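You operate a simulated robot arm through the tools that you are given. There is no shell and no other tool.

You run a simulated robot arm. Do the job below in one go: nothing can be reset, and whatever is moved stays where it is left.

JOB
Empty the vacuum's dust cup into the grey bin and refit it.
Fine: latch and lid shut. Where these are worked on the way, their far stop is far enough and under half their travel is too little: cup latch.

The check looks at the end state, three seconds after you hand in, the way a careful person would. Anything else that was tipped, shoved, dropped, spilled or broken makes it a failure. A push-on lid holds only when it is set on centred and level and pressed home; a screw cap is set on level and turned clockwise until tight.

ROBOT AND FRAMES
A 7-joint arm with a two-finger parallel gripper, fixed in place. Base frame: the origin is on the floor under the middle of its stand, x ahead of it, y to its left, z up. Lengths are in cm, angles in rad, forces in N, time in s.
It reaches about 147.9 cm from its shoulder. Its first joint turns from -2.897 to 2.897 rad. Payload 4.4 kg.
The TCP is the grasp point between the finger pads, 2.3 cm short of the fingertips. In the tool frame z runs along the fingers and y along their closing line. Largest opening 9.4 cm; finger width 3.8, thickness 1; the body of the gripper, 5.4 by 9.6 cm, starts 3.9 cm behind the TCP.
Orientation is that of the tool frame in the base frame, as a unit quaternion [x, y, z, w]. With the fingers straight down and closing along the base's y, the tool's x points along the base's -x, its y along +y and its z along -z.

CONTROLS
- The arm moves only by the tool drive_tool. Its arguments are lists of equal length, an entry for each row: "hand": the opening, from 0 (shut) to 1 (fully open); "translation": the shift along the tool's x, y, z in cm, a list of three; "dr": the turn, a rotation vector about the tool's x, y, z in rad, a list of three. In form: {"hand": [hand, ...], "translation": [[tx, ty, tz], ...], "dr": [[wx, wy, wz], ...]}. A call has 1 to 20 rows; each row shifts and turns the commanded pose from where the row before left it, along the tool's axes as they then stand. Rows are played at 5 a second. More than 5 cm and 0.15 rad between two rows, or a gripper value outside its range, and nothing of the call is played. A pose out of reach is approached as far as the arm can. The call stops where the force on the tool passes 90 N (or 10 N more than at its start, if that is more) or the arm is blocked; 0.2 s more then pass. Each finger travels about 7.2 cm/s and halts on what it meets, pressing with about 44 N; the grip force reading is that of the motor and also rises with nothing between the fingers. The clock runs only during rows and for 0.2 s after the last one: add rows that do not move to give the fingers time. It gives the time, the measured TCP pose, the force on the tool (base axes), the opening and the grip force at its end, in the units of the frame above (readings bear some noise), with the torque about the TCP (base axes, N m) and any sound that the robot's microphone picked up.
- Cameras (640 x 400 px; columns grow to the right, rows downward): "scene" is fixed at [4.8, 50.17, 161.45]; the picture's right is [0.23, -0.97, 0.00], its down [-0.69, -0.16, -0.70] and it looks along [0.68, 0.16, -0.71] (base axes); focal length 262 px, centre (320, 200). "wrist" rides on the gripper at [8.6, 1.6, -7.4] in the tool frame; the picture's right is [-0.18, 0.98, 0.00], its down [-0.58, -0.11, -0.81] and it looks along [-0.79, -0.15, 0.59] (tool axes); focal length 243 px, centre (320, 200). There is no depth. A picture from a camera that has moved, and an enlarged one, comes with that camera's place and axes in the base frame and with its lens.
- get_image(camera): a new picture of that camera. The clock stands still meanwhile.
- close_up(camera, box): a new picture of the part [left, top, right, bottom] of that camera's present view, enlarged. The clock stands still meanwhile.
- hand_in(): hands the job in; it is judged then, once.

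Nothing tells you positions but the pictures and the camera data. Unless the task says otherwise, let go and move clear before handing in.

The tools are called after "Call:" by a JSON object that holds its "name" and its "arguments". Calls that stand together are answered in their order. drive_tool: Moves the arm, as the interface text tells. Its arguments: {"type":"object","properties":{"hand":{"type":"array","items":{"type":"number"}},"translation":{"type":"array","items":{"type":"array","items":{"type":"number"}}},"dr":{"type":"array","items":{"type":"array","items":{"type":"number"}}}},"required":["hand","translation","dr"]} The other tools are called the same way: get_image (camera) takes a picture; close_up (camera, box) takes an enlarged picture of a part of a camera's view; hand_in () hands the job in.

At the start:

```text
time: 0.0
tcp_pos: [64.65, 47.98, 134.49]
orientation: [0.0, 1.0, 0.0, 0.0]
wrist_force: [-0.1, -0.4, -0.5]
wrist_torque: [0.01, -0.02, -0.01]
grip_width: 9.38
finger_force: 0.0
```

scene: 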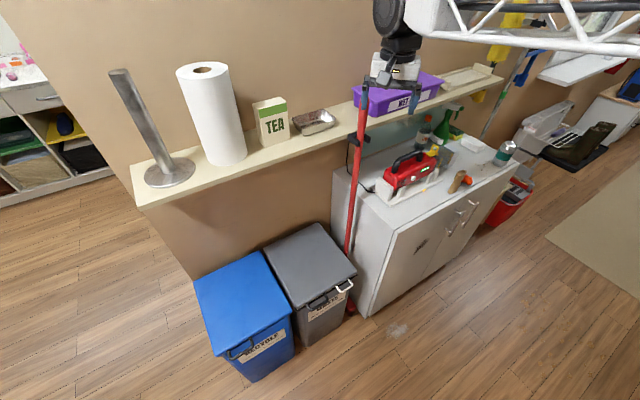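
wrist: 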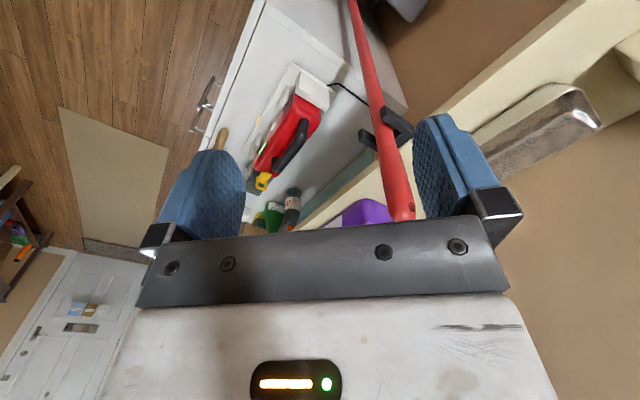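

I see a shelf with tea, paper towels and a purple box, two bins (blue recycle and grey), a red pole in front of the grey cabinet, and a red vacuum-like device on the cabinet top. I will take enlarged views before moving.

Call:
{"name": "close_up", "arguments": {"camera": "scene", "box": [320, 80, 540, 220]}}

Call:
{"name": "close_up", "arguments": {"camera": "scene", "box": [360, 120, 480, 200]}}

Call:
{"name": "close_up", "arguments": {"camera": "scene", "box": [180, 200, 420, 390]}}

Call:
{"name": "close_up", "arguments": {"camera": "wrist", "box": [200, 40, 440, 230]}}

```text
2.86 times, centred on (430, 150) of scene
camera zoom: at [4.8, 50.17, 161.45], right [0.23, -0.97, 0.0], down [-0.69, -0.16, -0.7], along [0.68, 0.16, -0.71], focal length 750 px, centre (6, 343)
```

zoom: 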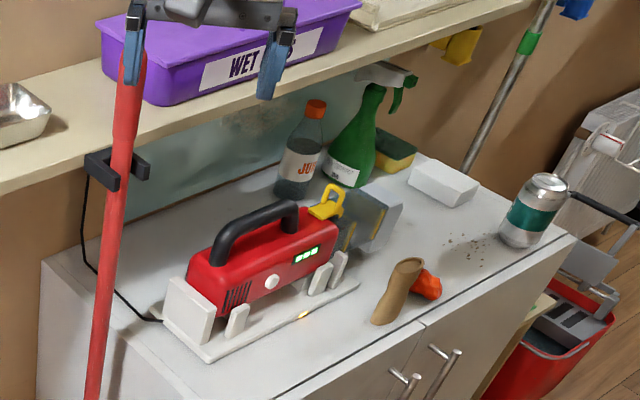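

```text
5.00 times, centred on (420, 160) of scene
camera zoom: at [4.8, 50.17, 161.45], right [0.23, -0.97, 0.0], down [-0.69, -0.16, -0.7], along [0.68, 0.16, -0.71], focal length 1312 px, centre (-180, 400)
```

zoom: 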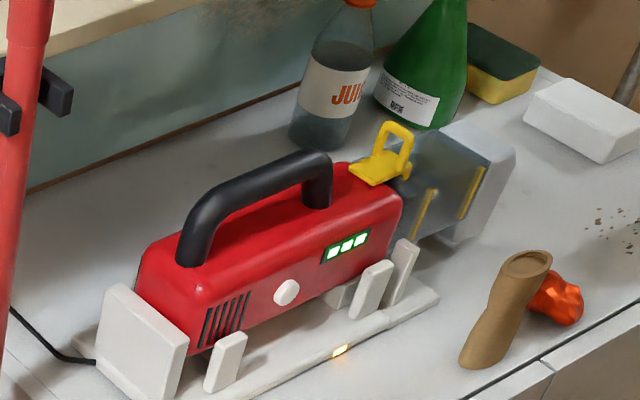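

```text
2.11 times, centred on (300, 295) of scene
camera zoom: at [4.8, 50.17, 161.45], right [0.23, -0.97, 0.0], down [-0.69, -0.16, -0.7], along [0.68, 0.16, -0.71], focal length 552 px, centre (362, 0)
```

zoom: 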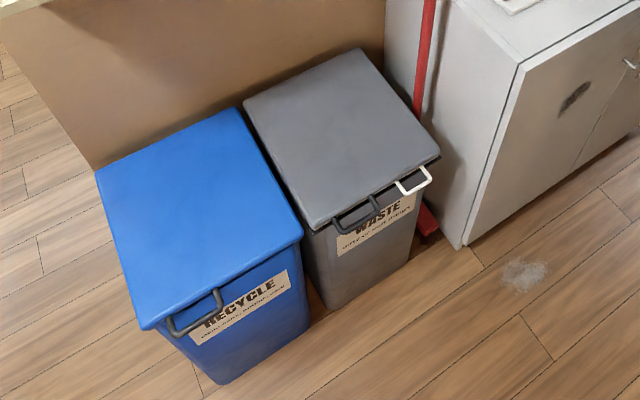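

```text
2.11 times, centred on (320, 135) of wrist
camera zoom: at [55.94, 49.7, 142.11], right [0.18, 0.98, 0.0], down [0.58, -0.11, 0.81], along [0.79, -0.15, -0.59], focal length 511 px, centre (320, 337)
```

zoom: 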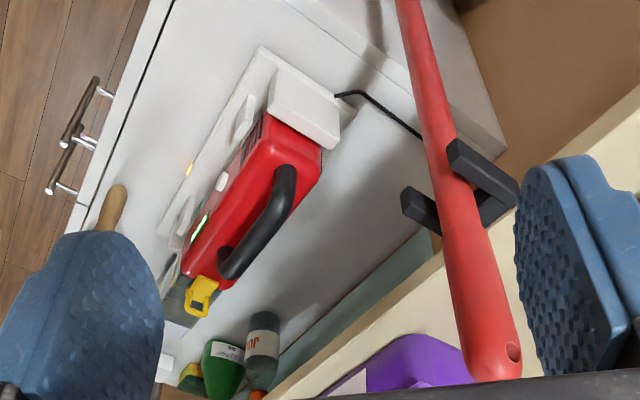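

The red handheld vacuum sits in a white dock on the counter (about z=84). Its clear dust cup is at the far-right end near (112, 17, 90) and the yellow latch is on top. The grey WASTE bin is near (60, 60) with a lid at about z=58. I'll move the gripper sideways, away from the pole, for a better look at the vacuum.

Call:
{"name": "drive_tool", "arguments": {"hand": [1, 1, 1, 1, 1, 1, 1, 1], "translation": [[0, -4, 0], [0, -4, 0], [0, -4, 1], [0, -4, 2], [0, -4, 2], [0, -4, 2], [0, -4, 2], [0, -2, 2]], "dr": [[0, 0, 0], [0, 0, 0], [0, 0, 0], [0, 0, 0], [0, 0, 0], [0, 0, 0], [0, 0, 0], [0, 0, 0]]}}

Call:
{"name": "get_image", "arguments": {"camera": "wrist"}}

Call:
{"name": "get_image", "arguments": {"camera": "scene"}}

```text
time: 1.8
tcp_pos: [64.78, 17.83, 123.75]
orientation: [-0.001, 1.0, -0.001, 0.001]
wrist_force: [-0.7, -0.1, 0.5]
wrist_torque: [0.03, 0.03, 0.03]
grip_width: 9.41
finger_force: 0.1
```

```text
taken
camera wrist: at [55.89, 19.59, 131.29], right [0.18, 0.98, 0.0], down [0.58, -0.11, 0.81], along [0.79, -0.15, -0.59], focal length 243 px, centre (320, 200)
```

wrist: 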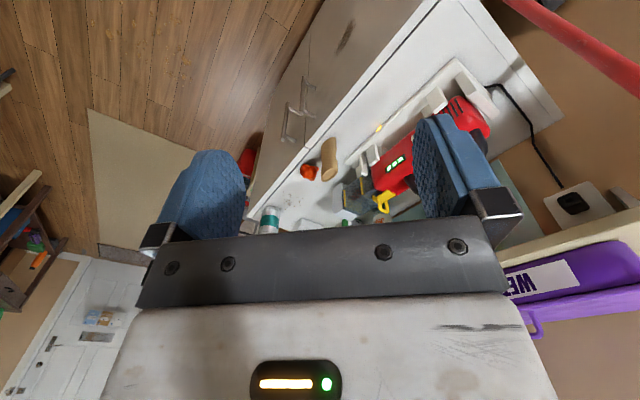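

```text
taken
```

scene: 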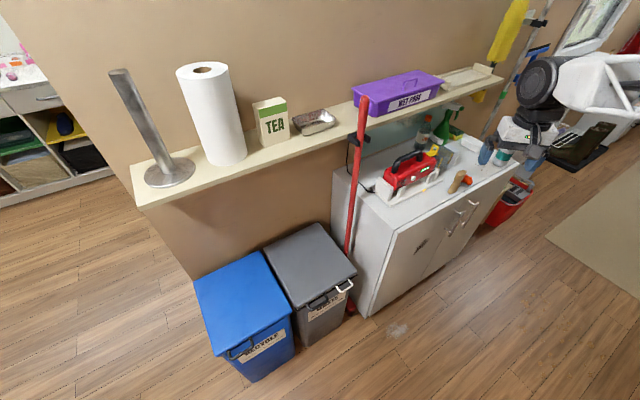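

I estimate the counter front runs from (69, 37) to (124, -20), with the wall behind it along the (0.7, 0.7) direction. The shelf front is about 23 cm behind the counter front, at z of about 115. I'll move forward for a steeper view of the vacuum, staying in front of the shelf.

Call:
{"name": "drive_tool", "arguments": {"hand": [1, 1, 1, 1], "translation": [[-4, 0, 0], [-4, 0, 0], [-4, 0, 0], [-1, 0, 0]], "dr": [[0, 0, 0], [0, 0, 0], [0, 0, 0], [0, 0, 0]]}}

Call:
{"name": "get_image", "arguments": {"camera": "wrist"}}

Call:
{"name": "close_up", "arguments": {"camera": "wrist", "box": [240, 20, 480, 220]}}

```text
time: 2.8
tcp_pos: [77.61, 17.87, 123.54]
orientation: [0.0, 1.0, 0.0, 0.0]
wrist_force: [0.6, -0.1, -0.4]
wrist_torque: [-0.01, 0.01, -0.01]
grip_width: 9.38
finger_force: 0.2
```

```text
taken
camera wrist: at [68.73, 19.6, 131.06], right [0.18, 0.98, 0.0], down [0.58, -0.11, 0.81], along [0.79, -0.15, -0.59], focal length 243 px, centre (320, 200)
```

wrist: 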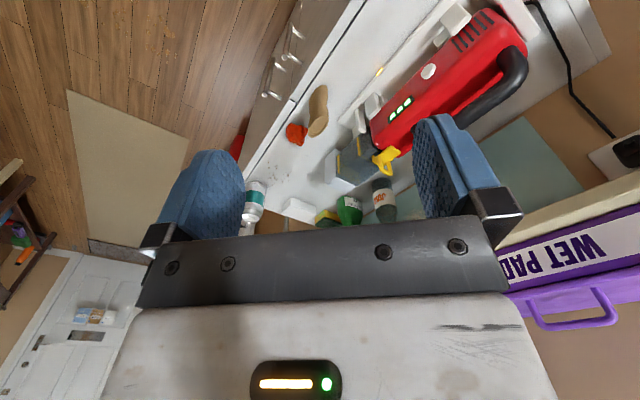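

```text
2.00 times, centred on (360, 120) of wrist
camera zoom: at [68.73, 19.6, 131.06], right [0.18, 0.98, 0.0], down [0.58, -0.11, 0.81], along [0.79, -0.15, -0.59], focal length 485 px, centre (240, 360)
```

zoom: 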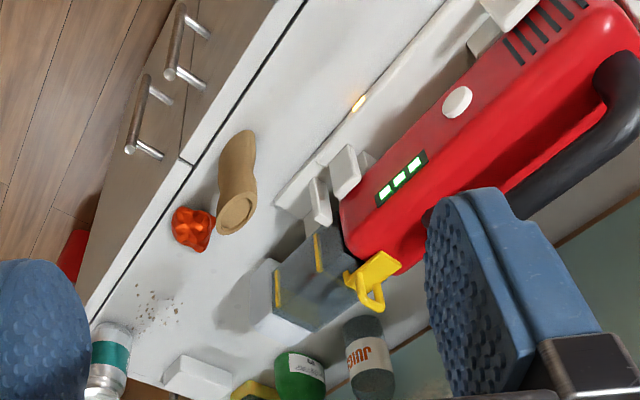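

The latch base is near (101.5, 26, 98.5), and the cup sits roughly between (100, 22) and (107, 16) with its top around z=97. I'll move to the front of the vacuum and yaw so the camera looks toward the wall.

Call:
{"name": "drive_tool", "arguments": {"hand": [1, 1, 1, 1, 1, 1, 1, 1, 1, 1, 1, 1], "translation": [[-3.4, -1.4, 1], [-3.4, -1.4, 1], [-3.4, -1.4, 2], [-3.4, -1.4, 2], [-3.4, -1.4, 2], [0, 0, 0], [0, 0, 0], [0, 0, 0], [0, 0, 0], [0, 0, 0], [0, 0, 0], [0, 0, 0]], "dr": [[0, 0, 0], [0, 0, 0], [0, 0, 0], [0, 0, 0], [0, 0, 0], [0, 0, -0.137], [0, 0, -0.137], [0, 0, -0.137], [0, 0, -0.137], [0, 0, -0.137], [0, 0, -0.137], [0, 0, -0.137]]}}

Call:
{"name": "get_image", "arguments": {"camera": "wrist"}}

Call:
{"name": "get_image", "arguments": {"camera": "scene"}}

```text
time: 5.4
tcp_pos: [94.79, 10.93, 115.58]
orientation: [-0.461, 0.887, 0.001, 0.0]
wrist_force: [0.6, 0.2, -0.6]
wrist_torque: [0.03, 0.03, -0.01]
grip_width: 9.39
finger_force: 0.1
```

```text
taken
camera wrist: at [88.36, 4.92, 123.1], right [-0.7, 0.71, 0.0], down [0.42, 0.41, 0.81], along [0.58, 0.56, -0.59], focal length 243 px, centre (320, 200)
```

wrist: 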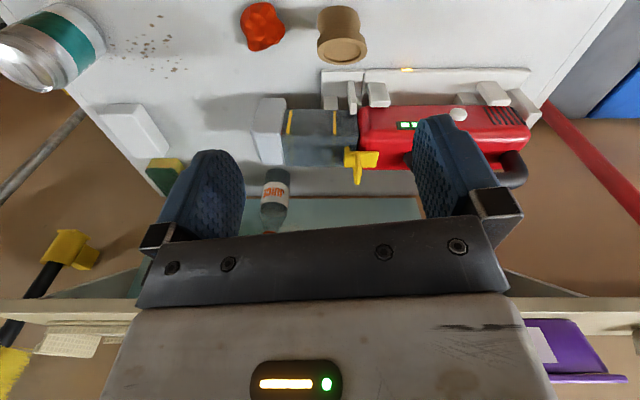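

```text
taken
```

scene: 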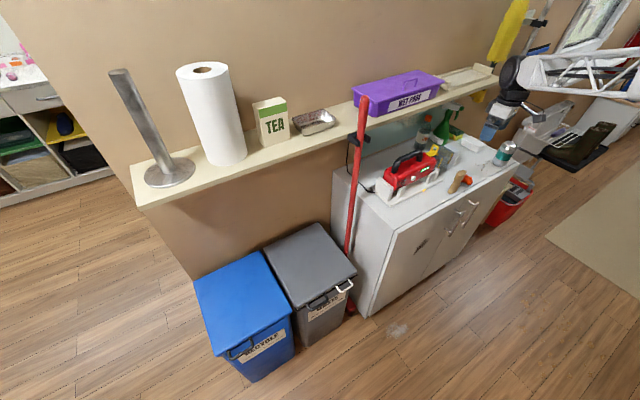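

Now the camera faces the wall squarely and the whole vacuum is visible. I'll enlarge the cup and latch.

Call:
{"name": "close_up", "arguments": {"camera": "wrist", "box": [230, 60, 430, 200]}}

Call:
{"name": "close_up", "arguments": {"camera": "wrist", "box": [300, 50, 560, 210]}}

Call:
{"name": "close_up", "arguments": {"camera": "scene", "box": [400, 130, 480, 180]}}

Call:
{"name": "close_up", "arguments": {"camera": "scene", "box": [280, 250, 380, 330]}}

```text
2.86 times, centred on (330, 130) of wrist
camera zoom: at [88.36, 4.92, 123.1], right [-0.7, 0.71, 0.0], down [0.42, 0.41, 0.81], along [0.58, 0.56, -0.59], focal length 693 px, centre (291, 400)
```

zoom: 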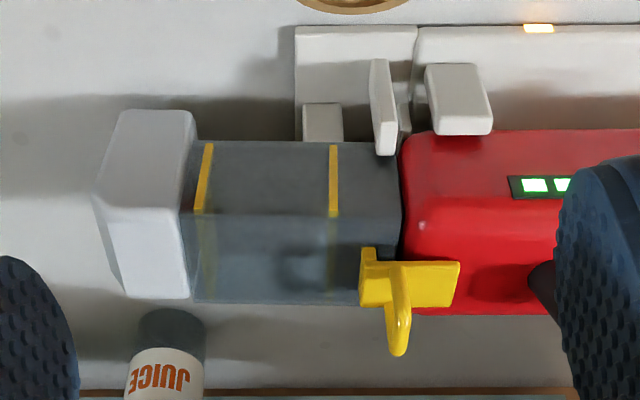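

```text
2.46 times, centred on (430, 130) of wrist
camera zoom: at [88.36, 4.92, 123.1], right [-0.7, 0.71, 0.0], down [0.42, 0.41, 0.81], along [0.58, 0.56, -0.59], focal length 597 px, centre (49, 372)
```

zoom: 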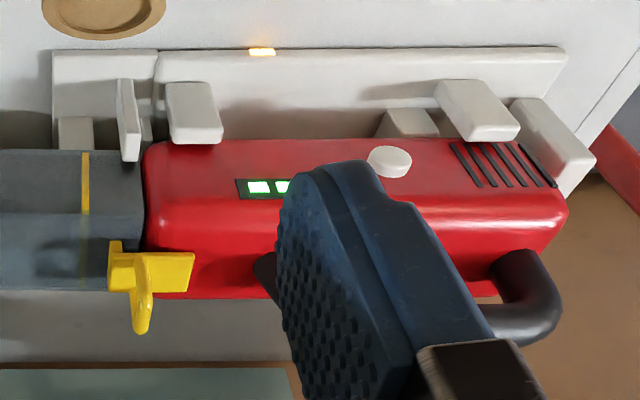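

```text
8.00 times, centred on (440, 155) of scene
camera zoom: at [4.8, 50.17, 161.45], right [0.23, -0.97, 0.0], down [-0.69, -0.16, -0.7], along [0.68, 0.16, -0.71], focal length 2099 px, centre (-640, 560)
```

zoom: 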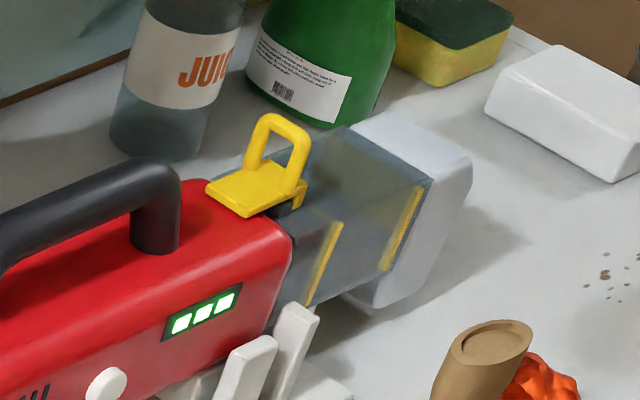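

```text
5.00 times, centred on (330, 290) of scene
camera zoom: at [4.8, 50.17, 161.45], right [0.23, -0.97, 0.0], down [-0.69, -0.16, -0.7], along [0.68, 0.16, -0.71], focal length 1312 px, centre (270, -250)
```

zoom: 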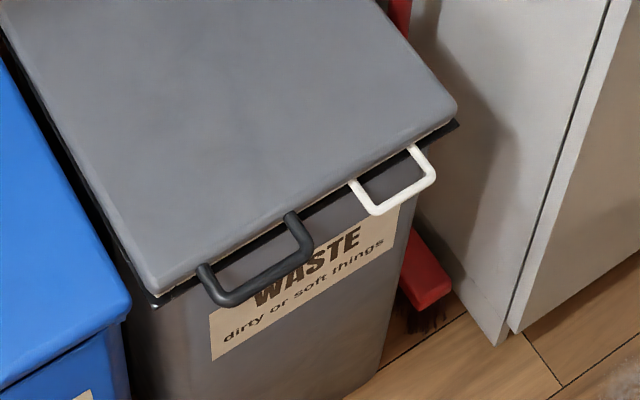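

The cup body is about 5.8 cm wide by 5.3 cm tall (z≈92 to 97.4). The latch has an upright yellow loop at the cup/body joint. Next I'll inspect the grey bin lid and its handles up close, travelling in front of the pole.

Call:
{"name": "drive_tool", "arguments": {"hand": [1, 1, 1, 1, 1, 1, 1, 1, 1, 1, 1, 1, 1, 1, 1], "translation": [[-0.22, 3.98, 0.4], [-0.22, 3.98, 0.8], [-0.22, 3.98, 0.8], [-0.22, 3.98, 0.8], [-0.22, 3.98, 0.8], [-0.22, 3.98, 0.8], [-0.22, 3.98, 0.8], [-0.22, 3.98, 0.8], [-0.22, 3.98, 0.8], [-0.22, 3.98, 0.8], [-0.22, 3.98, 0.8], [-0.22, 3.98, 0.8], [-0.22, 3.98, 0.8], [-0.22, 3.98, 0.8], [-0.22, 3.98, 0.8]], "dr": [[0, 0, 0], [0, 0, 0], [0, 0, 0], [0, 0, 0], [0, 0, 0], [0, 0, 0], [0, 0, 0], [0, 0, 0], [0, 0, 0], [0, 0, 0], [0, 0, 0], [0, 0, 0], [0, 0, 0], [0, 0, 0], [0, 0, 0]]}}

Call:
{"name": "get_image", "arguments": {"camera": "wrist"}}

Call:
{"name": "get_image", "arguments": {"camera": "scene"}}

```text
time: 8.6
tcp_pos: [47.67, 48.08, 104.16]
orientation: [-0.461, 0.887, 0.0, 0.001]
wrist_force: [-1.0, -0.1, -0.1]
wrist_torque: [-0.05, 0.0, 0.01]
grip_width: 9.41
finger_force: 0.0
```

```text
taken
camera wrist: at [41.33, 42.01, 111.6], right [-0.7, 0.72, 0.0], down [0.42, 0.41, 0.81], along [0.58, 0.56, -0.59], focal length 243 px, centre (320, 200)
```

wrist: 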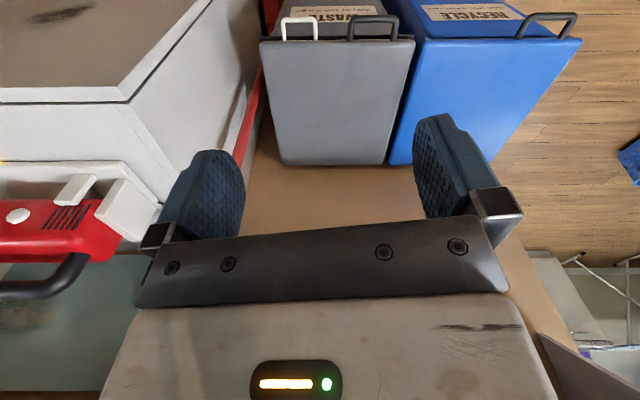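

```text
taken
```

scene: 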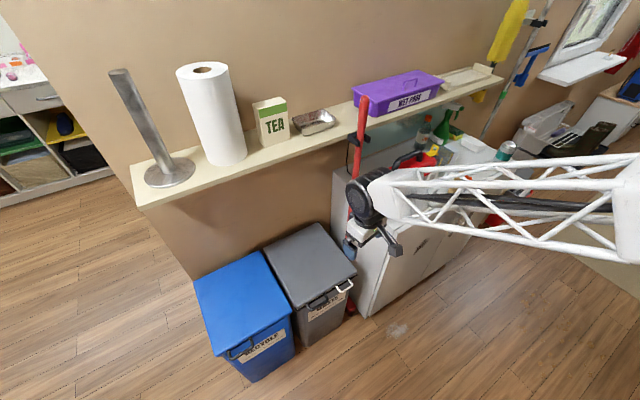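

Call:
{"name": "close_up", "arguments": {"camera": "wrist", "box": [240, 0, 440, 180]}}

Call:
{"name": "close_up", "arguments": {"camera": "wrist", "box": [260, 0, 420, 60]}}

```text
2.22 times, centred on (340, 90) of wrist
camera zoom: at [41.33, 42.01, 111.6], right [-0.7, 0.72, 0.0], down [0.42, 0.41, 0.81], along [0.58, 0.56, -0.59], focal length 539 px, centre (276, 444)
```

zoom: 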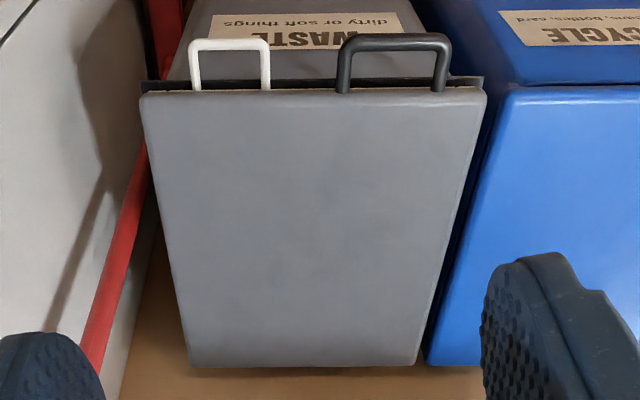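

```text
4.00 times, centred on (340, 30) of wrist
camera zoom: at [41.33, 42.01, 111.6], right [-0.7, 0.72, 0.0], down [0.42, 0.41, 0.81], along [0.58, 0.56, -0.59], focal length 970 px, centre (240, 880)
```

zoom: 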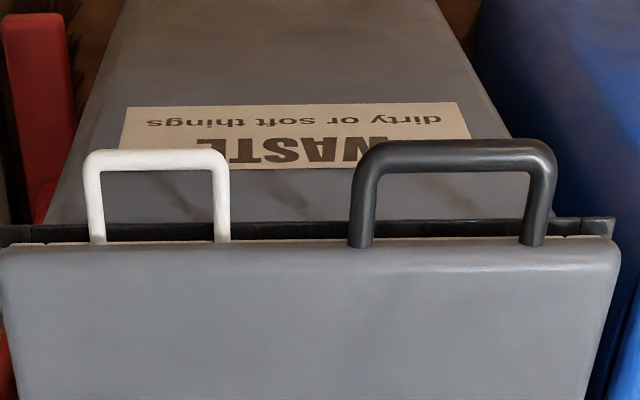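

The grey lid's top is at z≈59.5, with its front edge at n≈78 along the wall normal. The dark handle bar is at about (46, 60, 58.8) and is separate from a white loop that I will leave alone. I'll turn the tool to point forward and about 30° down, with a vertical closing line, so it can cage the dark handle.

Call:
{"name": "drive_tool", "arguments": {"hand": [1, 1, 1, 1, 1, 1, 1, 1, 1, 1, 1, 1, 1, 1, 1, 1, 1, 1, 1, 1], "translation": [[0, 0, 0], [0, 0, 0], [0, 0, 0], [0, 0, 0], [0, 0, 0], [0, 0, 0], [0, 0, 0], [0, 0, 0], [0, 0, 0], [0, 0, 0], [0, 0, 0], [0, 0, 0], [0, 0, 0], [0, 0, 0], [0, 0, 0], [0, 0, 0], [0, 0, 0], [0, 0, 0], [0, 0, 0], [0, 0, 0]], "dr": [[0, 0, 0.0925], [0, 0, 0.0925], [0, -0.1496, 0], [0, -0.1496, 0], [0, -0.1496, 0], [0, -0.1496, 0], [0, -0.1496, 0], [0, -0.1496, 0], [0, -0.1496, 0], [0, 0, 0.1428], [0, 0, 0.1428], [0, 0, 0.1428], [0, 0, 0.1428], [0, 0, 0.1428], [0, 0, 0.1428], [0, 0, 0.1428], [0, 0, 0.1428], [0, 0, 0.1428], [0, 0, 0.1428], [0, 0, 0.1428]]}}

Call:
{"name": "get_image", "arguments": {"camera": "wrist"}}

Call:
{"name": "get_image", "arguments": {"camera": "scene"}}

```text
time: 12.8
tcp_pos: [47.67, 47.84, 104.04]
orientation: [0.336, 0.798, 0.461, 0.193]
wrist_force: [-0.2, 0.5, 0.1]
wrist_torque: [-0.01, -0.03, -0.02]
grip_width: 9.38
finger_force: 0.0
```

```text
taken
camera wrist: at [37.49, 50.28, 109.22], right [0.48, 0.21, 0.85], down [-0.13, -0.94, 0.31], along [0.87, -0.26, -0.43], focal length 243 px, centre (320, 200)
```

wrist: 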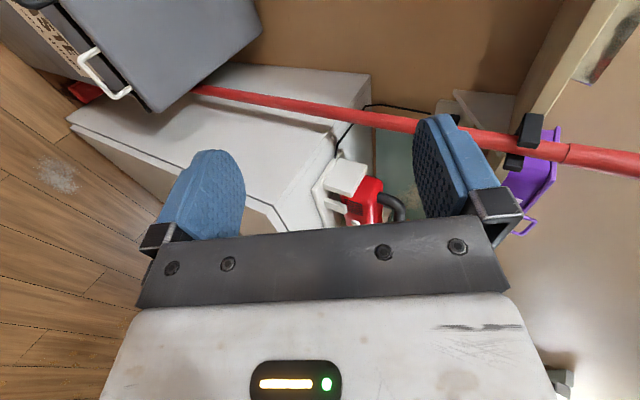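

```text
taken
```

scene: 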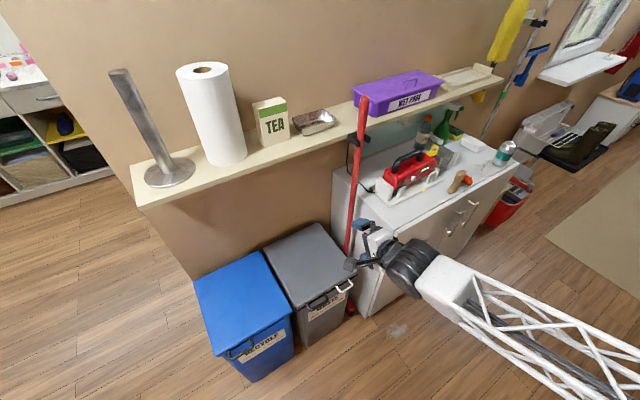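

The tool now points toward the bin handle with its closing line near vertical. I'll descend to a pre-grasp point in front of the dark handle.

Call:
{"name": "drive_tool", "arguments": {"hand": [1, 1, 1, 1, 1, 1, 1, 1, 1, 1], "translation": [[1, -3.54, 1.6], [1, -3.54, 1.6], [1, -3.54, 1.6], [1, -3.54, 1.6], [1, -3.54, 1.6], [1, -3.54, 1.6], [1, -3.54, 1.6], [1, -3.54, 1.6], [1, -3.54, 1.6], [1, -3.54, 1.6]], "dr": [[0, 0, 0], [0, 0, 0], [0, 0, 0], [0, 0, 0], [0, 0, 0], [0, 0, 0], [0, 0, 0], [0, 0, 0], [0, 0, 0], [0, 0, 0]]}}

Call:
{"name": "get_image", "arguments": {"camera": "wrist"}}

Call:
{"name": "get_image", "arguments": {"camera": "scene"}}

```text
time: 15.0
tcp_pos: [38.0, 45.98, 89.8]
orientation: [0.339, 0.83, 0.411, 0.167]
wrist_force: [-1.2, 0.2, -0.8]
wrist_torque: [0.03, -0.01, 0.02]
grip_width: 9.43
finger_force: 0.0
out of reach, approached as far as the arm can: row 2, 3, 4, 5, 6, 7, 8, 9, 10
```

```text
taken
camera wrist: at [28.22, 48.61, 95.72], right [0.55, 0.3, 0.78], down [-0.08, -0.91, 0.4], along [0.83, -0.28, -0.48], focal length 243 px, centre (320, 200)
```

wrist: 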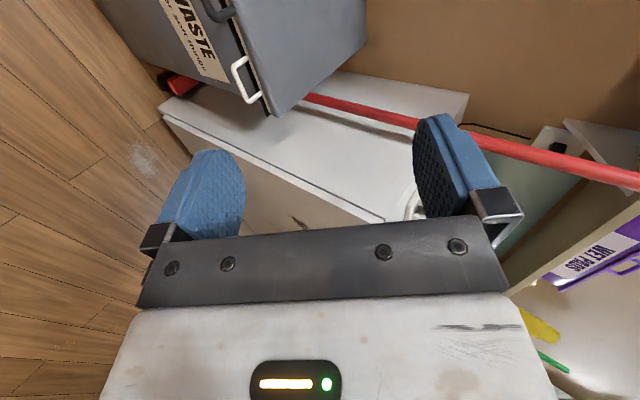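

```text
taken
```

scene: 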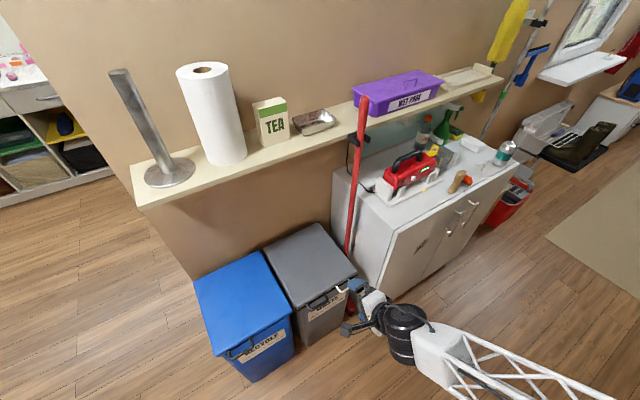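

The arm can't point that flat this close to its base, so it stopped short. I'll pitch the fingers down instead, which should be reachable, and grip the handle bar from above with the closing line across it.

Call:
{"name": "drive_tool", "arguments": {"hand": [1, 1, 1, 1, 1, 1, 1], "translation": [[0, 0, 0], [0, 0, 0], [0, 0, 0], [0, 0, 0], [0, 0, 0], [0, 0, 0], [0, 0, 0]], "dr": [[0.14, 0, 0], [0.14, 0, 0], [0.14, 0, 0], [0.14, 0, 0], [0.14, 0, 0], [0.14, 0, 0], [0.14, 0, 0]]}}

Call:
{"name": "get_image", "arguments": {"camera": "wrist"}}

Call:
{"name": "get_image", "arguments": {"camera": "scene"}}

```text
time: 16.8
tcp_pos: [37.49, 45.25, 102.24]
orientation: [0.378, 0.922, 0.085, 0.021]
wrist_force: [0.5, -0.1, -0.5]
wrist_torque: [0.0, -0.02, 0.01]
grip_width: 9.41
finger_force: 0.0
stopped in row 7: the arm was blocked; the commanded pose is now the measured one
```

```text
taken
camera wrist: at [31.61, 51.61, 110.19], right [0.81, 0.56, 0.17], down [0.26, -0.6, 0.76], along [0.52, -0.58, -0.63], focal length 243 px, centre (320, 200)
```

wrist: 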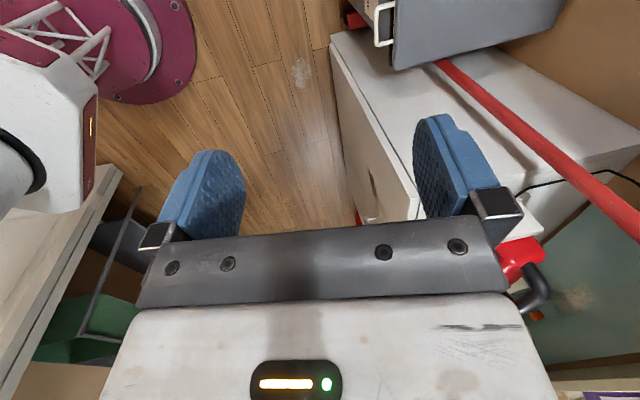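

```text
taken
```

scene: 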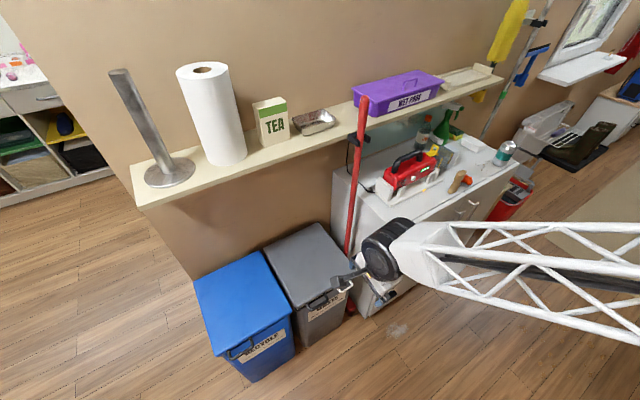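

The near-base pose got blocked and my command was reset to the measured pose. I'll straighten the tool to point fully down, move outward over the front of the bin at the height that worked before, and then descend.

Call:
{"name": "drive_tool", "arguments": {"hand": [1, 1, 1, 1, 1, 1], "translation": [[0, 0, -1], [0, 0, -1], [1.2, 2.4, -1], [1.2, 2.4, 0], [1.2, 2.4, 0], [1.3, 2.4, 0]], "dr": [[0.085, -0.013, 0.01], [0.085, -0.013, 0.01], [0, 0, 0], [0, 0, 0], [0, 0, 0], [0, 0, 0]]}}

Call:
{"name": "get_image", "arguments": {"camera": "scene"}}

```text
time: 18.2
tcp_pos: [40.98, 55.46, 105.24]
orientation: [0.389, 0.921, 0.002, 0.0]
wrist_force: [0.4, -0.6, -0.3]
wrist_torque: [0.01, 0.0, -0.03]
grip_width: 9.39
finger_force: 0.1
```

```text
taken
```

scene: 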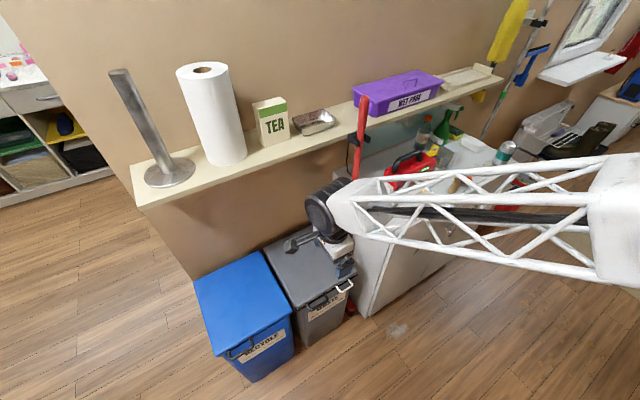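

The tool is now straight down with its closing line along the wall normal, above the front of the grey bin. I'll descend in front of the lid.

Call:
{"name": "drive_tool", "arguments": {"hand": [1, 1, 1, 1, 1, 1, 1, 1], "translation": [[0, 0, 4], [0, 0, 4], [0, 0, 4], [0, 0, 4], [0, 0, 4], [0, 0, 4], [0, 0, 4], [0, 0, 2]], "dr": [[0, 0, 0], [0, 0, 0], [0, 0, 0], [0, 0, 0], [0, 0, 0], [0, 0, 0], [0, 0, 0], [0, 0, 0]]}}

Call:
{"name": "get_image", "arguments": {"camera": "wrist"}}

Call:
{"name": "get_image", "arguments": {"camera": "scene"}}

```text
time: 20.0
tcp_pos: [40.96, 55.56, 75.16]
orientation: [0.39, 0.921, 0.002, 0.0]
wrist_force: [1.0, -0.3, 0.7]
wrist_torque: [0.01, 0.01, 0.01]
grip_width: 9.37
finger_force: 0.0
```

```text
taken
camera wrist: at [35.93, 62.92, 82.76], right [0.83, 0.55, 0.0], down [0.33, -0.5, 0.8], along [0.45, -0.67, -0.59], focal length 243 px, centre (320, 200)
```

wrist: 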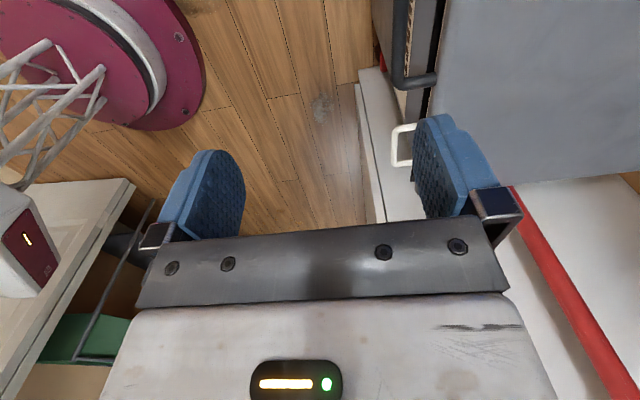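

```text
taken
```

scene: 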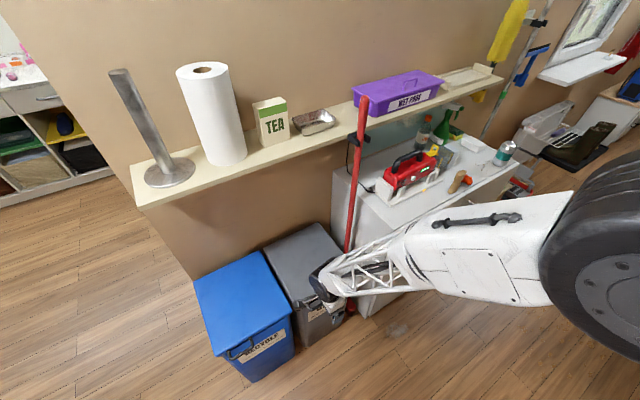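

Call:
{"name": "close_up", "arguments": {"camera": "wrist", "box": [340, 0, 540, 140]}}

Call:
{"name": "close_up", "arguments": {"camera": "scene", "box": [270, 230, 370, 330]}}

```text
2.86 times, centred on (440, 70) of wrist
camera zoom: at [35.93, 62.92, 82.76], right [0.83, 0.55, 0.0], down [0.33, -0.5, 0.8], along [0.45, -0.67, -0.59], focal length 693 px, centre (-23, 571)
```

zoom: 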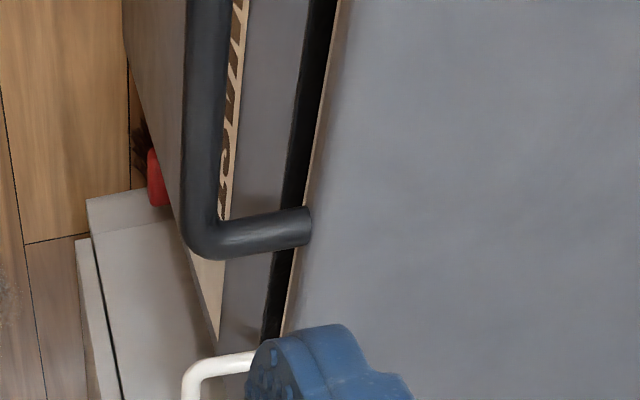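

```text
4.00 times, centred on (320, 280) of scene
camera zoom: at [4.8, 50.17, 161.45], right [0.23, -0.97, 0.0], down [-0.69, -0.16, -0.7], along [0.68, 0.16, -0.71], focal length 1050 px, centre (320, -120)
```

zoom: 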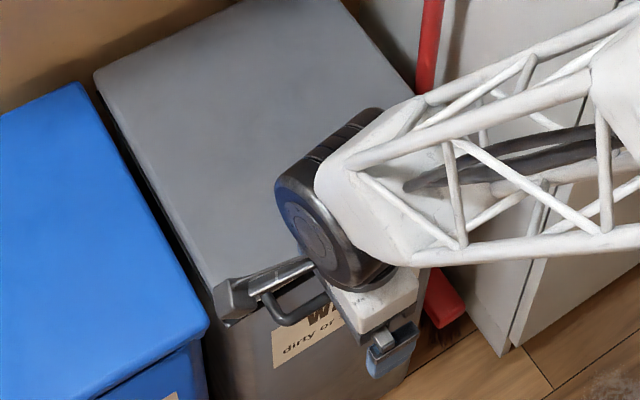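

The handle bar is at n≈75.2, f from about 6.5 to 14.7, z≈58.8. The gap to the lid edge is about 2.6 cm. I'll partly close the fingers, line up above the bar and check before straddling it.

Call:
{"name": "drive_tool", "arguments": {"hand": [0.6, 0.3, 0.3, 0.3, 0.3], "translation": [[-0.1, 3.5, 0], [-0.1, 3.5, 0], [0, 0, 4], [0, 0, 4], [0, 0, 1]], "dr": [[0, 0, 0], [0, 0, 0], [0, 0, 0], [0, 0, 0], [0, 0, 0]]}}

Call:
{"name": "close_up", "arguments": {"camera": "wrist", "box": [200, 0, 500, 230]}}

Call:
{"name": "close_up", "arguments": {"camera": "scene", "box": [270, 230, 370, 330]}}

```text
time: 21.2
tcp_pos: [46.05, 60.44, 66.22]
orientation: [0.389, 0.921, 0.002, 0.0]
wrist_force: [0.0, -0.2, -0.4]
wrist_torque: [-0.06, 0.02, 0.04]
grip_width: 2.8
finger_force: 0.1
```

```text
1.74 times, centred on (350, 115) of wrist
camera zoom: at [41.1, 67.75, 73.87], right [0.83, 0.55, 0.0], down [0.33, -0.5, 0.8], along [0.45, -0.67, -0.59], focal length 422 px, centre (268, 348)
```

zoom: 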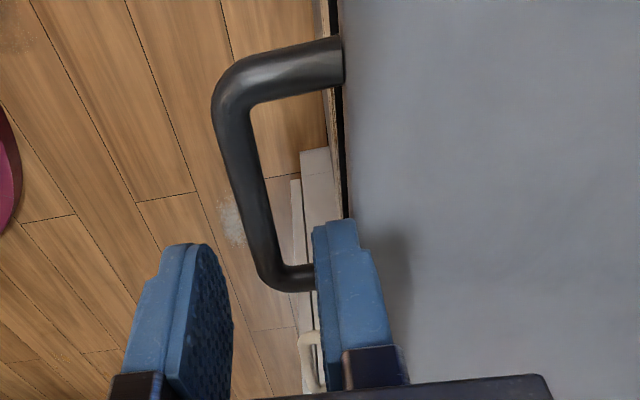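

```text
4.00 times, centred on (320, 280) of scene
camera zoom: at [4.8, 50.17, 161.45], right [0.23, -0.97, 0.0], down [-0.69, -0.16, -0.7], along [0.68, 0.16, -0.71], focal length 1050 px, centre (320, -120)
```

zoom: 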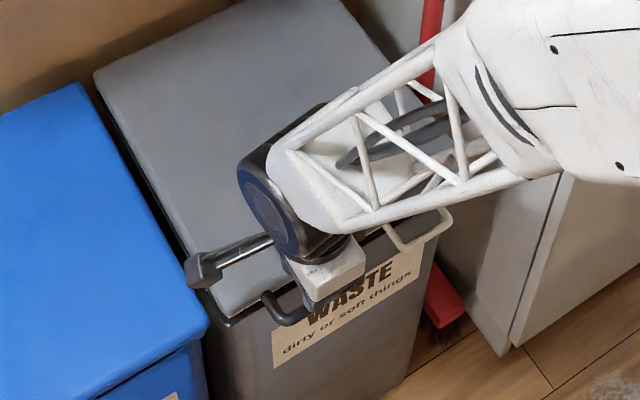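

The bar is slightly closer to me than estimated, at n≈74.4 with its middle at f≈9.7. I'll shift and lower the fingers around it.

Call:
{"name": "drive_tool", "arguments": {"hand": [0.3, 0.3, 0.3, 0.3], "translation": [[-1.2, -0.7, 0], [0, 0, 2.5], [0, 0, 2.5], [0, 0, 2.2]], "dr": [[0, 0, 0], [0, 0, 0], [0, 0, 0], [0, 0, 0]]}}

Call:
{"name": "close_up", "arguments": {"camera": "wrist", "box": [200, 0, 500, 230]}}

```text
time: 22.2
tcp_pos: [46.34, 58.99, 59.05]
orientation: [0.389, 0.921, 0.001, -0.001]
wrist_force: [-0.3, -0.1, 0.2]
wrist_torque: [-0.03, 0.0, 0.03]
grip_width: 2.83
finger_force: 0.0
```

```text
1.74 times, centred on (350, 115) of wrist
camera zoom: at [41.35, 66.37, 66.56], right [0.83, 0.55, 0.0], down [0.33, -0.5, 0.8], along [0.45, -0.67, -0.59], focal length 422 px, centre (268, 348)
```

zoom: 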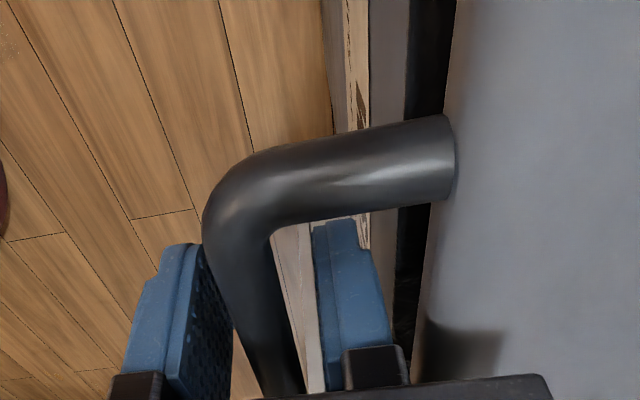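

The bar lies between the fingers. I'll close on it.

Call:
{"name": "drive_tool", "arguments": {"hand": [0.1, 0.0, 0.0, 0.0], "translation": [[0, 0, 0], [0, 0, 0], [0, 0, 0], [0, 0, 0]], "dr": [[0, 0, 0], [0, 0, 0], [0, 0, 0], [0, 0, 0]]}}

Call:
{"name": "close_up", "arguments": {"camera": "wrist", "box": [200, 0, 500, 230]}}

```text
time: 23.2
tcp_pos: [46.5, 59.05, 59.14]
orientation: [0.389, 0.921, 0.003, -0.001]
wrist_force: [38.7, 26.7, -2.0]
wrist_torque: [-0.47, 0.52, 1.69]
grip_width: 1.19
finger_force: 45.1
```

```text
1.74 times, centred on (350, 115) of wrist
camera zoom: at [41.47, 66.49, 66.7], right [0.83, 0.55, 0.01], down [0.33, -0.5, 0.8], along [0.45, -0.67, -0.59], focal length 422 px, centre (268, 348)
```

zoom: 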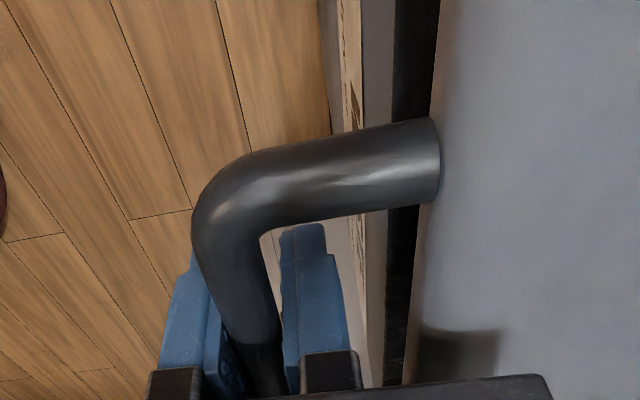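

The bar is gripped at 1.2 cm, with a side load that tells me the bar sits slightly farther toward the wall. I'll relieve that before lifting.

Call:
{"name": "drive_tool", "arguments": {"hand": [0.0, 0.0], "translation": [[0, 0.4, 0], [0, 0, 0]], "dr": [[0, 0, 0], [0, 0, 0]]}}

```text
time: 23.8
tcp_pos: [46.52, 59.04, 59.08]
orientation: [0.389, 0.921, 0.0, -0.001]
wrist_force: [0.9, -3.9, 18.8]
wrist_torque: [-0.05, -0.09, 1.72]
grip_width: 1.21
finger_force: 44.7
```

The load is relieved, with the bar at n≈74.55. The hinge should be near n≈110.5, giving a radius of about 36 cm. I'll lift the lid in small arc steps and watch the force.

Call:
{"name": "drive_tool", "arguments": {"hand": [0, 0, 0, 0, 0], "translation": [[0, 0.02, -1.256], [0, 0.066, -1.255], [0, 0.109, -1.252], [0, 0.153, -1.247], [0, 0.197, -1.24]], "dr": [[0, 0, 0], [0, 0, 0], [0, 0, 0], [0, 0, 0], [0, 0, 0]]}}

Call:
{"name": "get_image", "arguments": {"camera": "wrist"}}

Call:
{"name": "close_up", "arguments": {"camera": "scene", "box": [230, 210, 390, 330]}}

```text
time: 25.0
tcp_pos: [47.01, 59.57, 65.39]
orientation: [0.389, 0.921, 0.001, -0.001]
wrist_force: [-29.9, -12.4, 3.3]
wrist_torque: [0.24, -0.36, 1.68]
grip_width: 1.18
finger_force: 45.4
```

```text
taken
camera wrist: at [41.94, 66.96, 72.84], right [0.83, 0.55, 0.0], down [0.33, -0.49, 0.81], along [0.45, -0.67, -0.59], focal length 243 px, centre (320, 200)
```

wrist: 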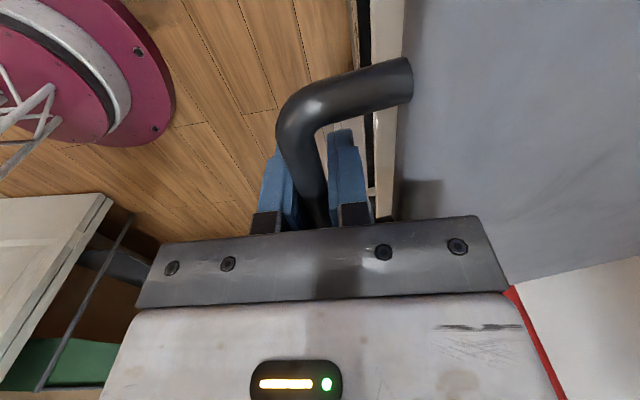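

```text
3.33 times, centred on (310, 270) of scene
camera zoom: at [4.8, 50.17, 161.45], right [0.23, -0.97, 0.0], down [-0.69, -0.16, -0.7], along [0.68, 0.16, -0.71], focal length 875 px, centre (353, -33)
```

zoom: 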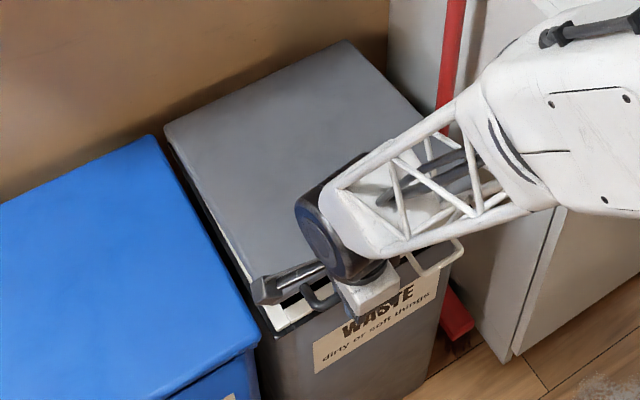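

The lid is lifting and the force is modest, with a slight push back toward me that suggests a slightly higher hinge. I'll continue the arc with that correction.

Call:
{"name": "drive_tool", "arguments": {"hand": [0, 0, 0, 0, 0], "translation": [[0, -0.05, -1.26], [0, 0.242, -1.235], [0, 0.285, -1.225], [0, 0.327, -1.21], [0, 0.37, -1.2]], "dr": [[0, 0, 0], [0, 0, 0], [0, 0, 0], [0, 0, 0], [0, 0, 0]]}}

Call:
{"name": "close_up", "arguments": {"camera": "scene", "box": [230, 210, 390, 330]}}

```text
time: 26.1
tcp_pos: [48.11, 60.43, 71.02]
orientation: [0.389, 0.921, 0.005, 0.0]
wrist_force: [14.1, 12.5, -7.5]
wrist_torque: [-0.5, -0.13, 1.86]
grip_width: 1.21
finger_force: 44.8
stopped in row 5: the force on the tool passed its limit at 97 N (the readings are from after the stop); the commanded pose is now the measured one
```

```text
3.33 times, centred on (310, 270) of scene
camera zoom: at [4.8, 50.17, 161.45], right [0.23, -0.97, 0.0], down [-0.69, -0.16, -0.7], along [0.68, 0.16, -0.71], focal length 875 px, centre (353, -33)
```

zoom: 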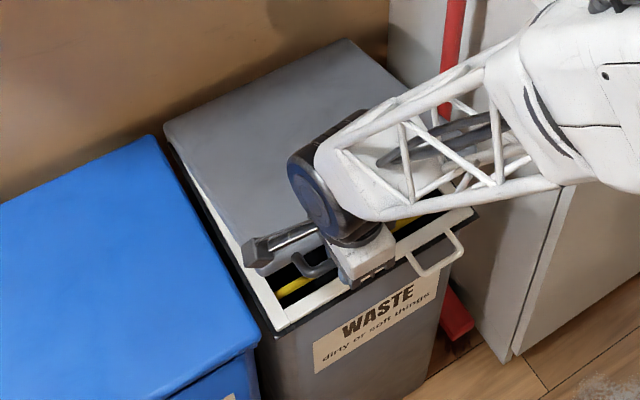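

The force limit tripped because the command ran slightly short of the lid's true arc; the lid is now about 19° open. Inside I see a white frame and something yellow. I'll carry on with the plain circular arc in shorter calls, gradually tilting the tool forward so it clears the shelf later.

Call:
{"name": "drive_tool", "arguments": {"hand": [0, 0, 0], "translation": [[0, 0.556, -1.469], [0, 0.683, -1.415], [0, 0.803, -1.35]], "dr": [[-0.0436, 0, 0], [-0.0436, 0, 0], [-0.0436, 0, 0]]}}

```text
time: 26.9
tcp_pos: [49.25, 61.73, 75.28]
orientation: [0.389, 0.919, 0.064, 0.026]
wrist_force: [37.7, 29.8, -25.3]
wrist_torque: [-0.15, 0.57, 1.77]
grip_width: 1.22
finger_force: 45.2
```

The force is purely inward toward the hinge, so my commanded radius is about 0.4 cm too big. I'll correct inward and continue.

Call:
{"name": "drive_tool", "arguments": {"hand": [0, 0, 0], "translation": [[0, 1.25, -1.05], [0, 1.025, -1.19], [0, 1.125, -1.097]], "dr": [[-0.0436, 0, 0], [-0.0436, 0, 0], [-0.0436, 0, 0]]}}

```text
time: 27.9
tcp_pos: [50.76, 63.19, 78.77]
orientation: [0.383, 0.915, 0.118, 0.051]
wrist_force: [-22.3, -18.8, 4.2]
wrist_torque: [-3.72, 1.67, 4.08]
grip_width: 1.13
finger_force: 45.1
stopped in row 3: the force on the tool passed its limit at 94 N (the readings are from after the stop); the commanded pose is now the measured one
```

The force limit tripped again with some torque, at about 33° open. I'll look before continuing.

Call:
{"name": "get_image", "arguments": {"camera": "wrist"}}

Call:
{"name": "close_up", "arguments": {"camera": "wrist", "box": [220, 0, 480, 230]}}

Call:
{"name": "close_up", "arguments": {"camera": "scene", "box": [210, 180, 410, 330]}}

```text
taken
camera wrist: at [44.34, 69.29, 86.39], right [0.81, 0.54, 0.25], down [0.19, -0.63, 0.75], along [0.56, -0.56, -0.61], focal length 243 px, centre (320, 200)
```

wrist: 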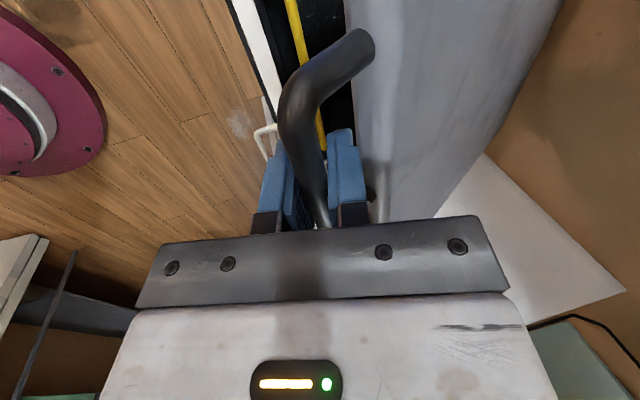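

```text
1.74 times, centred on (350, 115) of wrist
camera zoom: at [44.34, 69.29, 86.39], right [0.81, 0.54, 0.25], down [0.19, -0.63, 0.75], along [0.56, -0.56, -0.61], focal length 422 px, centre (268, 348)
```

zoom: 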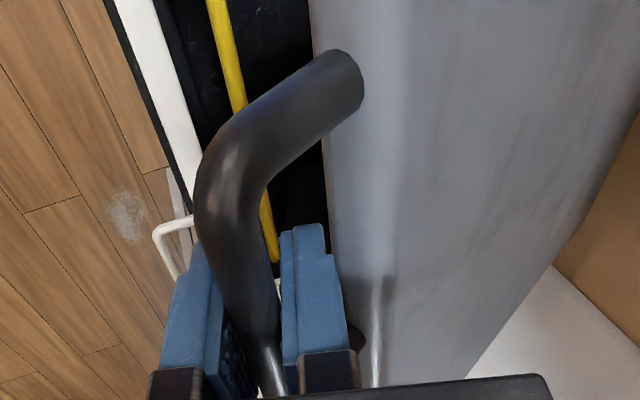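

```text
2.67 times, centred on (310, 255) of scene
camera zoom: at [4.8, 50.17, 161.45], right [0.23, -0.97, 0.0], down [-0.69, -0.16, -0.7], along [0.68, 0.16, -0.71], focal length 700 px, centre (347, 53)
```

zoom: 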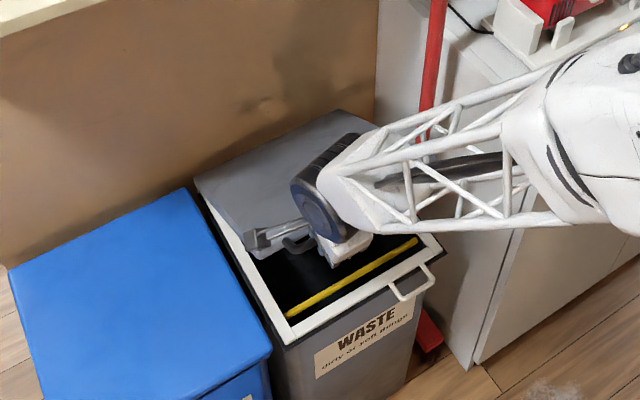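

The lid is rising cleanly and the bar turns in the grip. The residual torque about vertical suggests the bin is yawed a degree or two from my tool, so I'll align and relieve before continuing.

Call:
{"name": "drive_tool", "arguments": {"hand": [0, 0], "translation": [[0, -0.17, -0.19], [0, 0, 0]], "dr": [[0, 0.0078, -0.029], [0, 0, 0]]}}

```text
time: 28.5
tcp_pos: [51.0, 63.37, 78.96]
orientation: [0.371, 0.92, 0.121, 0.048]
wrist_force: [41.5, 47.0, -64.3]
wrist_torque: [-3.75, 6.24, -8.32]
grip_width: 1.18
finger_force: 44.5
```

The arm is much stiffer than I assumed and I overcorrected. I'll take most of it back.

Call:
{"name": "drive_tool", "arguments": {"hand": [0, 0], "translation": [[0, 0.127, 0.142], [0, 0, 0]], "dr": [[0, -0.0052, 0.0193], [0, 0, 0]]}}

```text
time: 29.1
tcp_pos: [51.01, 63.42, 79.16]
orientation: [0.379, 0.916, 0.122, 0.05]
wrist_force: [9.7, -26.5, -5.9]
wrist_torque: [-2.79, 2.19, -0.74]
grip_width: 1.13
finger_force: 44.9
```

Forces are small again. My refined fit puts the hinge near n≈109, z≈59.4, with a radius of about 34.4. I'll continue in two-row steps.

Call:
{"name": "drive_tool", "arguments": {"hand": [0, 0], "translation": [[-0.05, 1.173, -0.938], [0, 1.256, -0.822]], "dr": [[-0.0524, 0, 0], [-0.0524, 0, 0]]}}

```text
time: 29.7
tcp_pos: [51.98, 64.41, 81.04]
orientation: [0.376, 0.909, 0.164, 0.069]
wrist_force: [-41.5, -50.0, -16.6]
wrist_torque: [-13.89, 11.32, -1.84]
grip_width: 1.09
finger_force: 45.7
```

There is a large pitching torque, so the fingertips are probably touching the lid's front edge as the bar turns in the grip. I'll lower the lid back along its arc and use a better method: closed fingers under the bar as a one-sided lift.

Call:
{"name": "drive_tool", "arguments": {"hand": [0, 0], "translation": [[0, -1.297, 0.755], [0, -1.22, 0.876]], "dr": [[0.0524, 0, 0], [0.0524, 0, 0]]}}

```text
time: 30.2
tcp_pos: [51.77, 64.35, 81.12]
orientation: [0.377, 0.912, 0.147, 0.06]
wrist_force: [-17.4, -29.0, 22.2]
wrist_torque: [-0.79, -0.37, -0.46]
grip_width: 1.16
finger_force: 44.9
stopped in row 2: the force on the tool passed its limit at 99 N (the readings are from after the stop); the commanded pose is now the measured one
```

Force tripped, but the bar should simply rest on the front finger if I loosen the grip slightly, because the fingers lean forward. I'll loosen to a loose cage and check.

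Call:
{"name": "drive_tool", "arguments": {"hand": [0.18, 0.22], "translation": [[0, 0, 0], [0, 0, 0]], "dr": [[0, 0, 0], [0, 0, 0]]}}

Call:
{"name": "close_up", "arguments": {"camera": "wrist", "box": [220, 0, 480, 230]}}

Call:
{"name": "close_up", "arguments": {"camera": "scene", "box": [210, 180, 410, 330]}}

```text
time: 30.8
tcp_pos: [51.83, 64.28, 81.22]
orientation: [0.378, 0.912, 0.148, 0.06]
wrist_force: [-24.2, -41.1, 32.1]
wrist_torque: [-0.12, -0.02, -0.34]
grip_width: 1.18
finger_force: 0.0
```

```text
1.74 times, centred on (350, 115) of wrist
camera zoom: at [45.01, 69.95, 88.83], right [0.79, 0.53, 0.31], down [0.16, -0.66, 0.73], along [0.59, -0.53, -0.61], focal length 422 px, centre (268, 348)
```

zoom: 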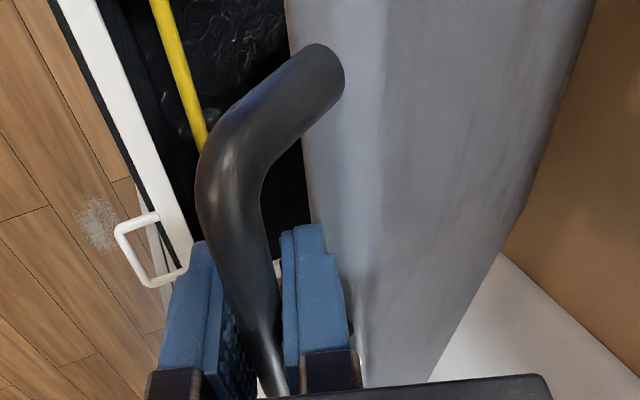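

```text
2.67 times, centred on (310, 255) of scene
camera zoom: at [4.8, 50.17, 161.45], right [0.23, -0.97, 0.0], down [-0.69, -0.16, -0.7], along [0.68, 0.16, -0.71], focal length 700 px, centre (347, 53)
```

zoom: 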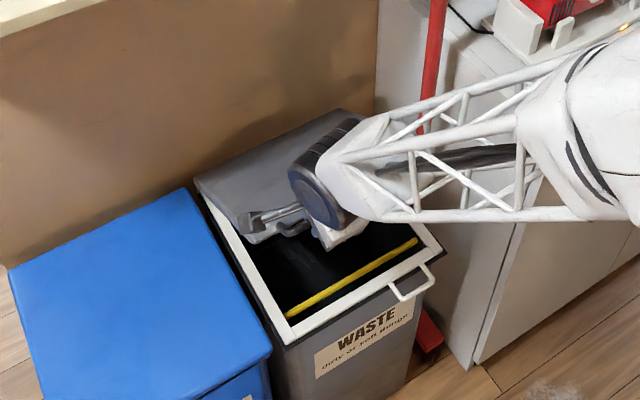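

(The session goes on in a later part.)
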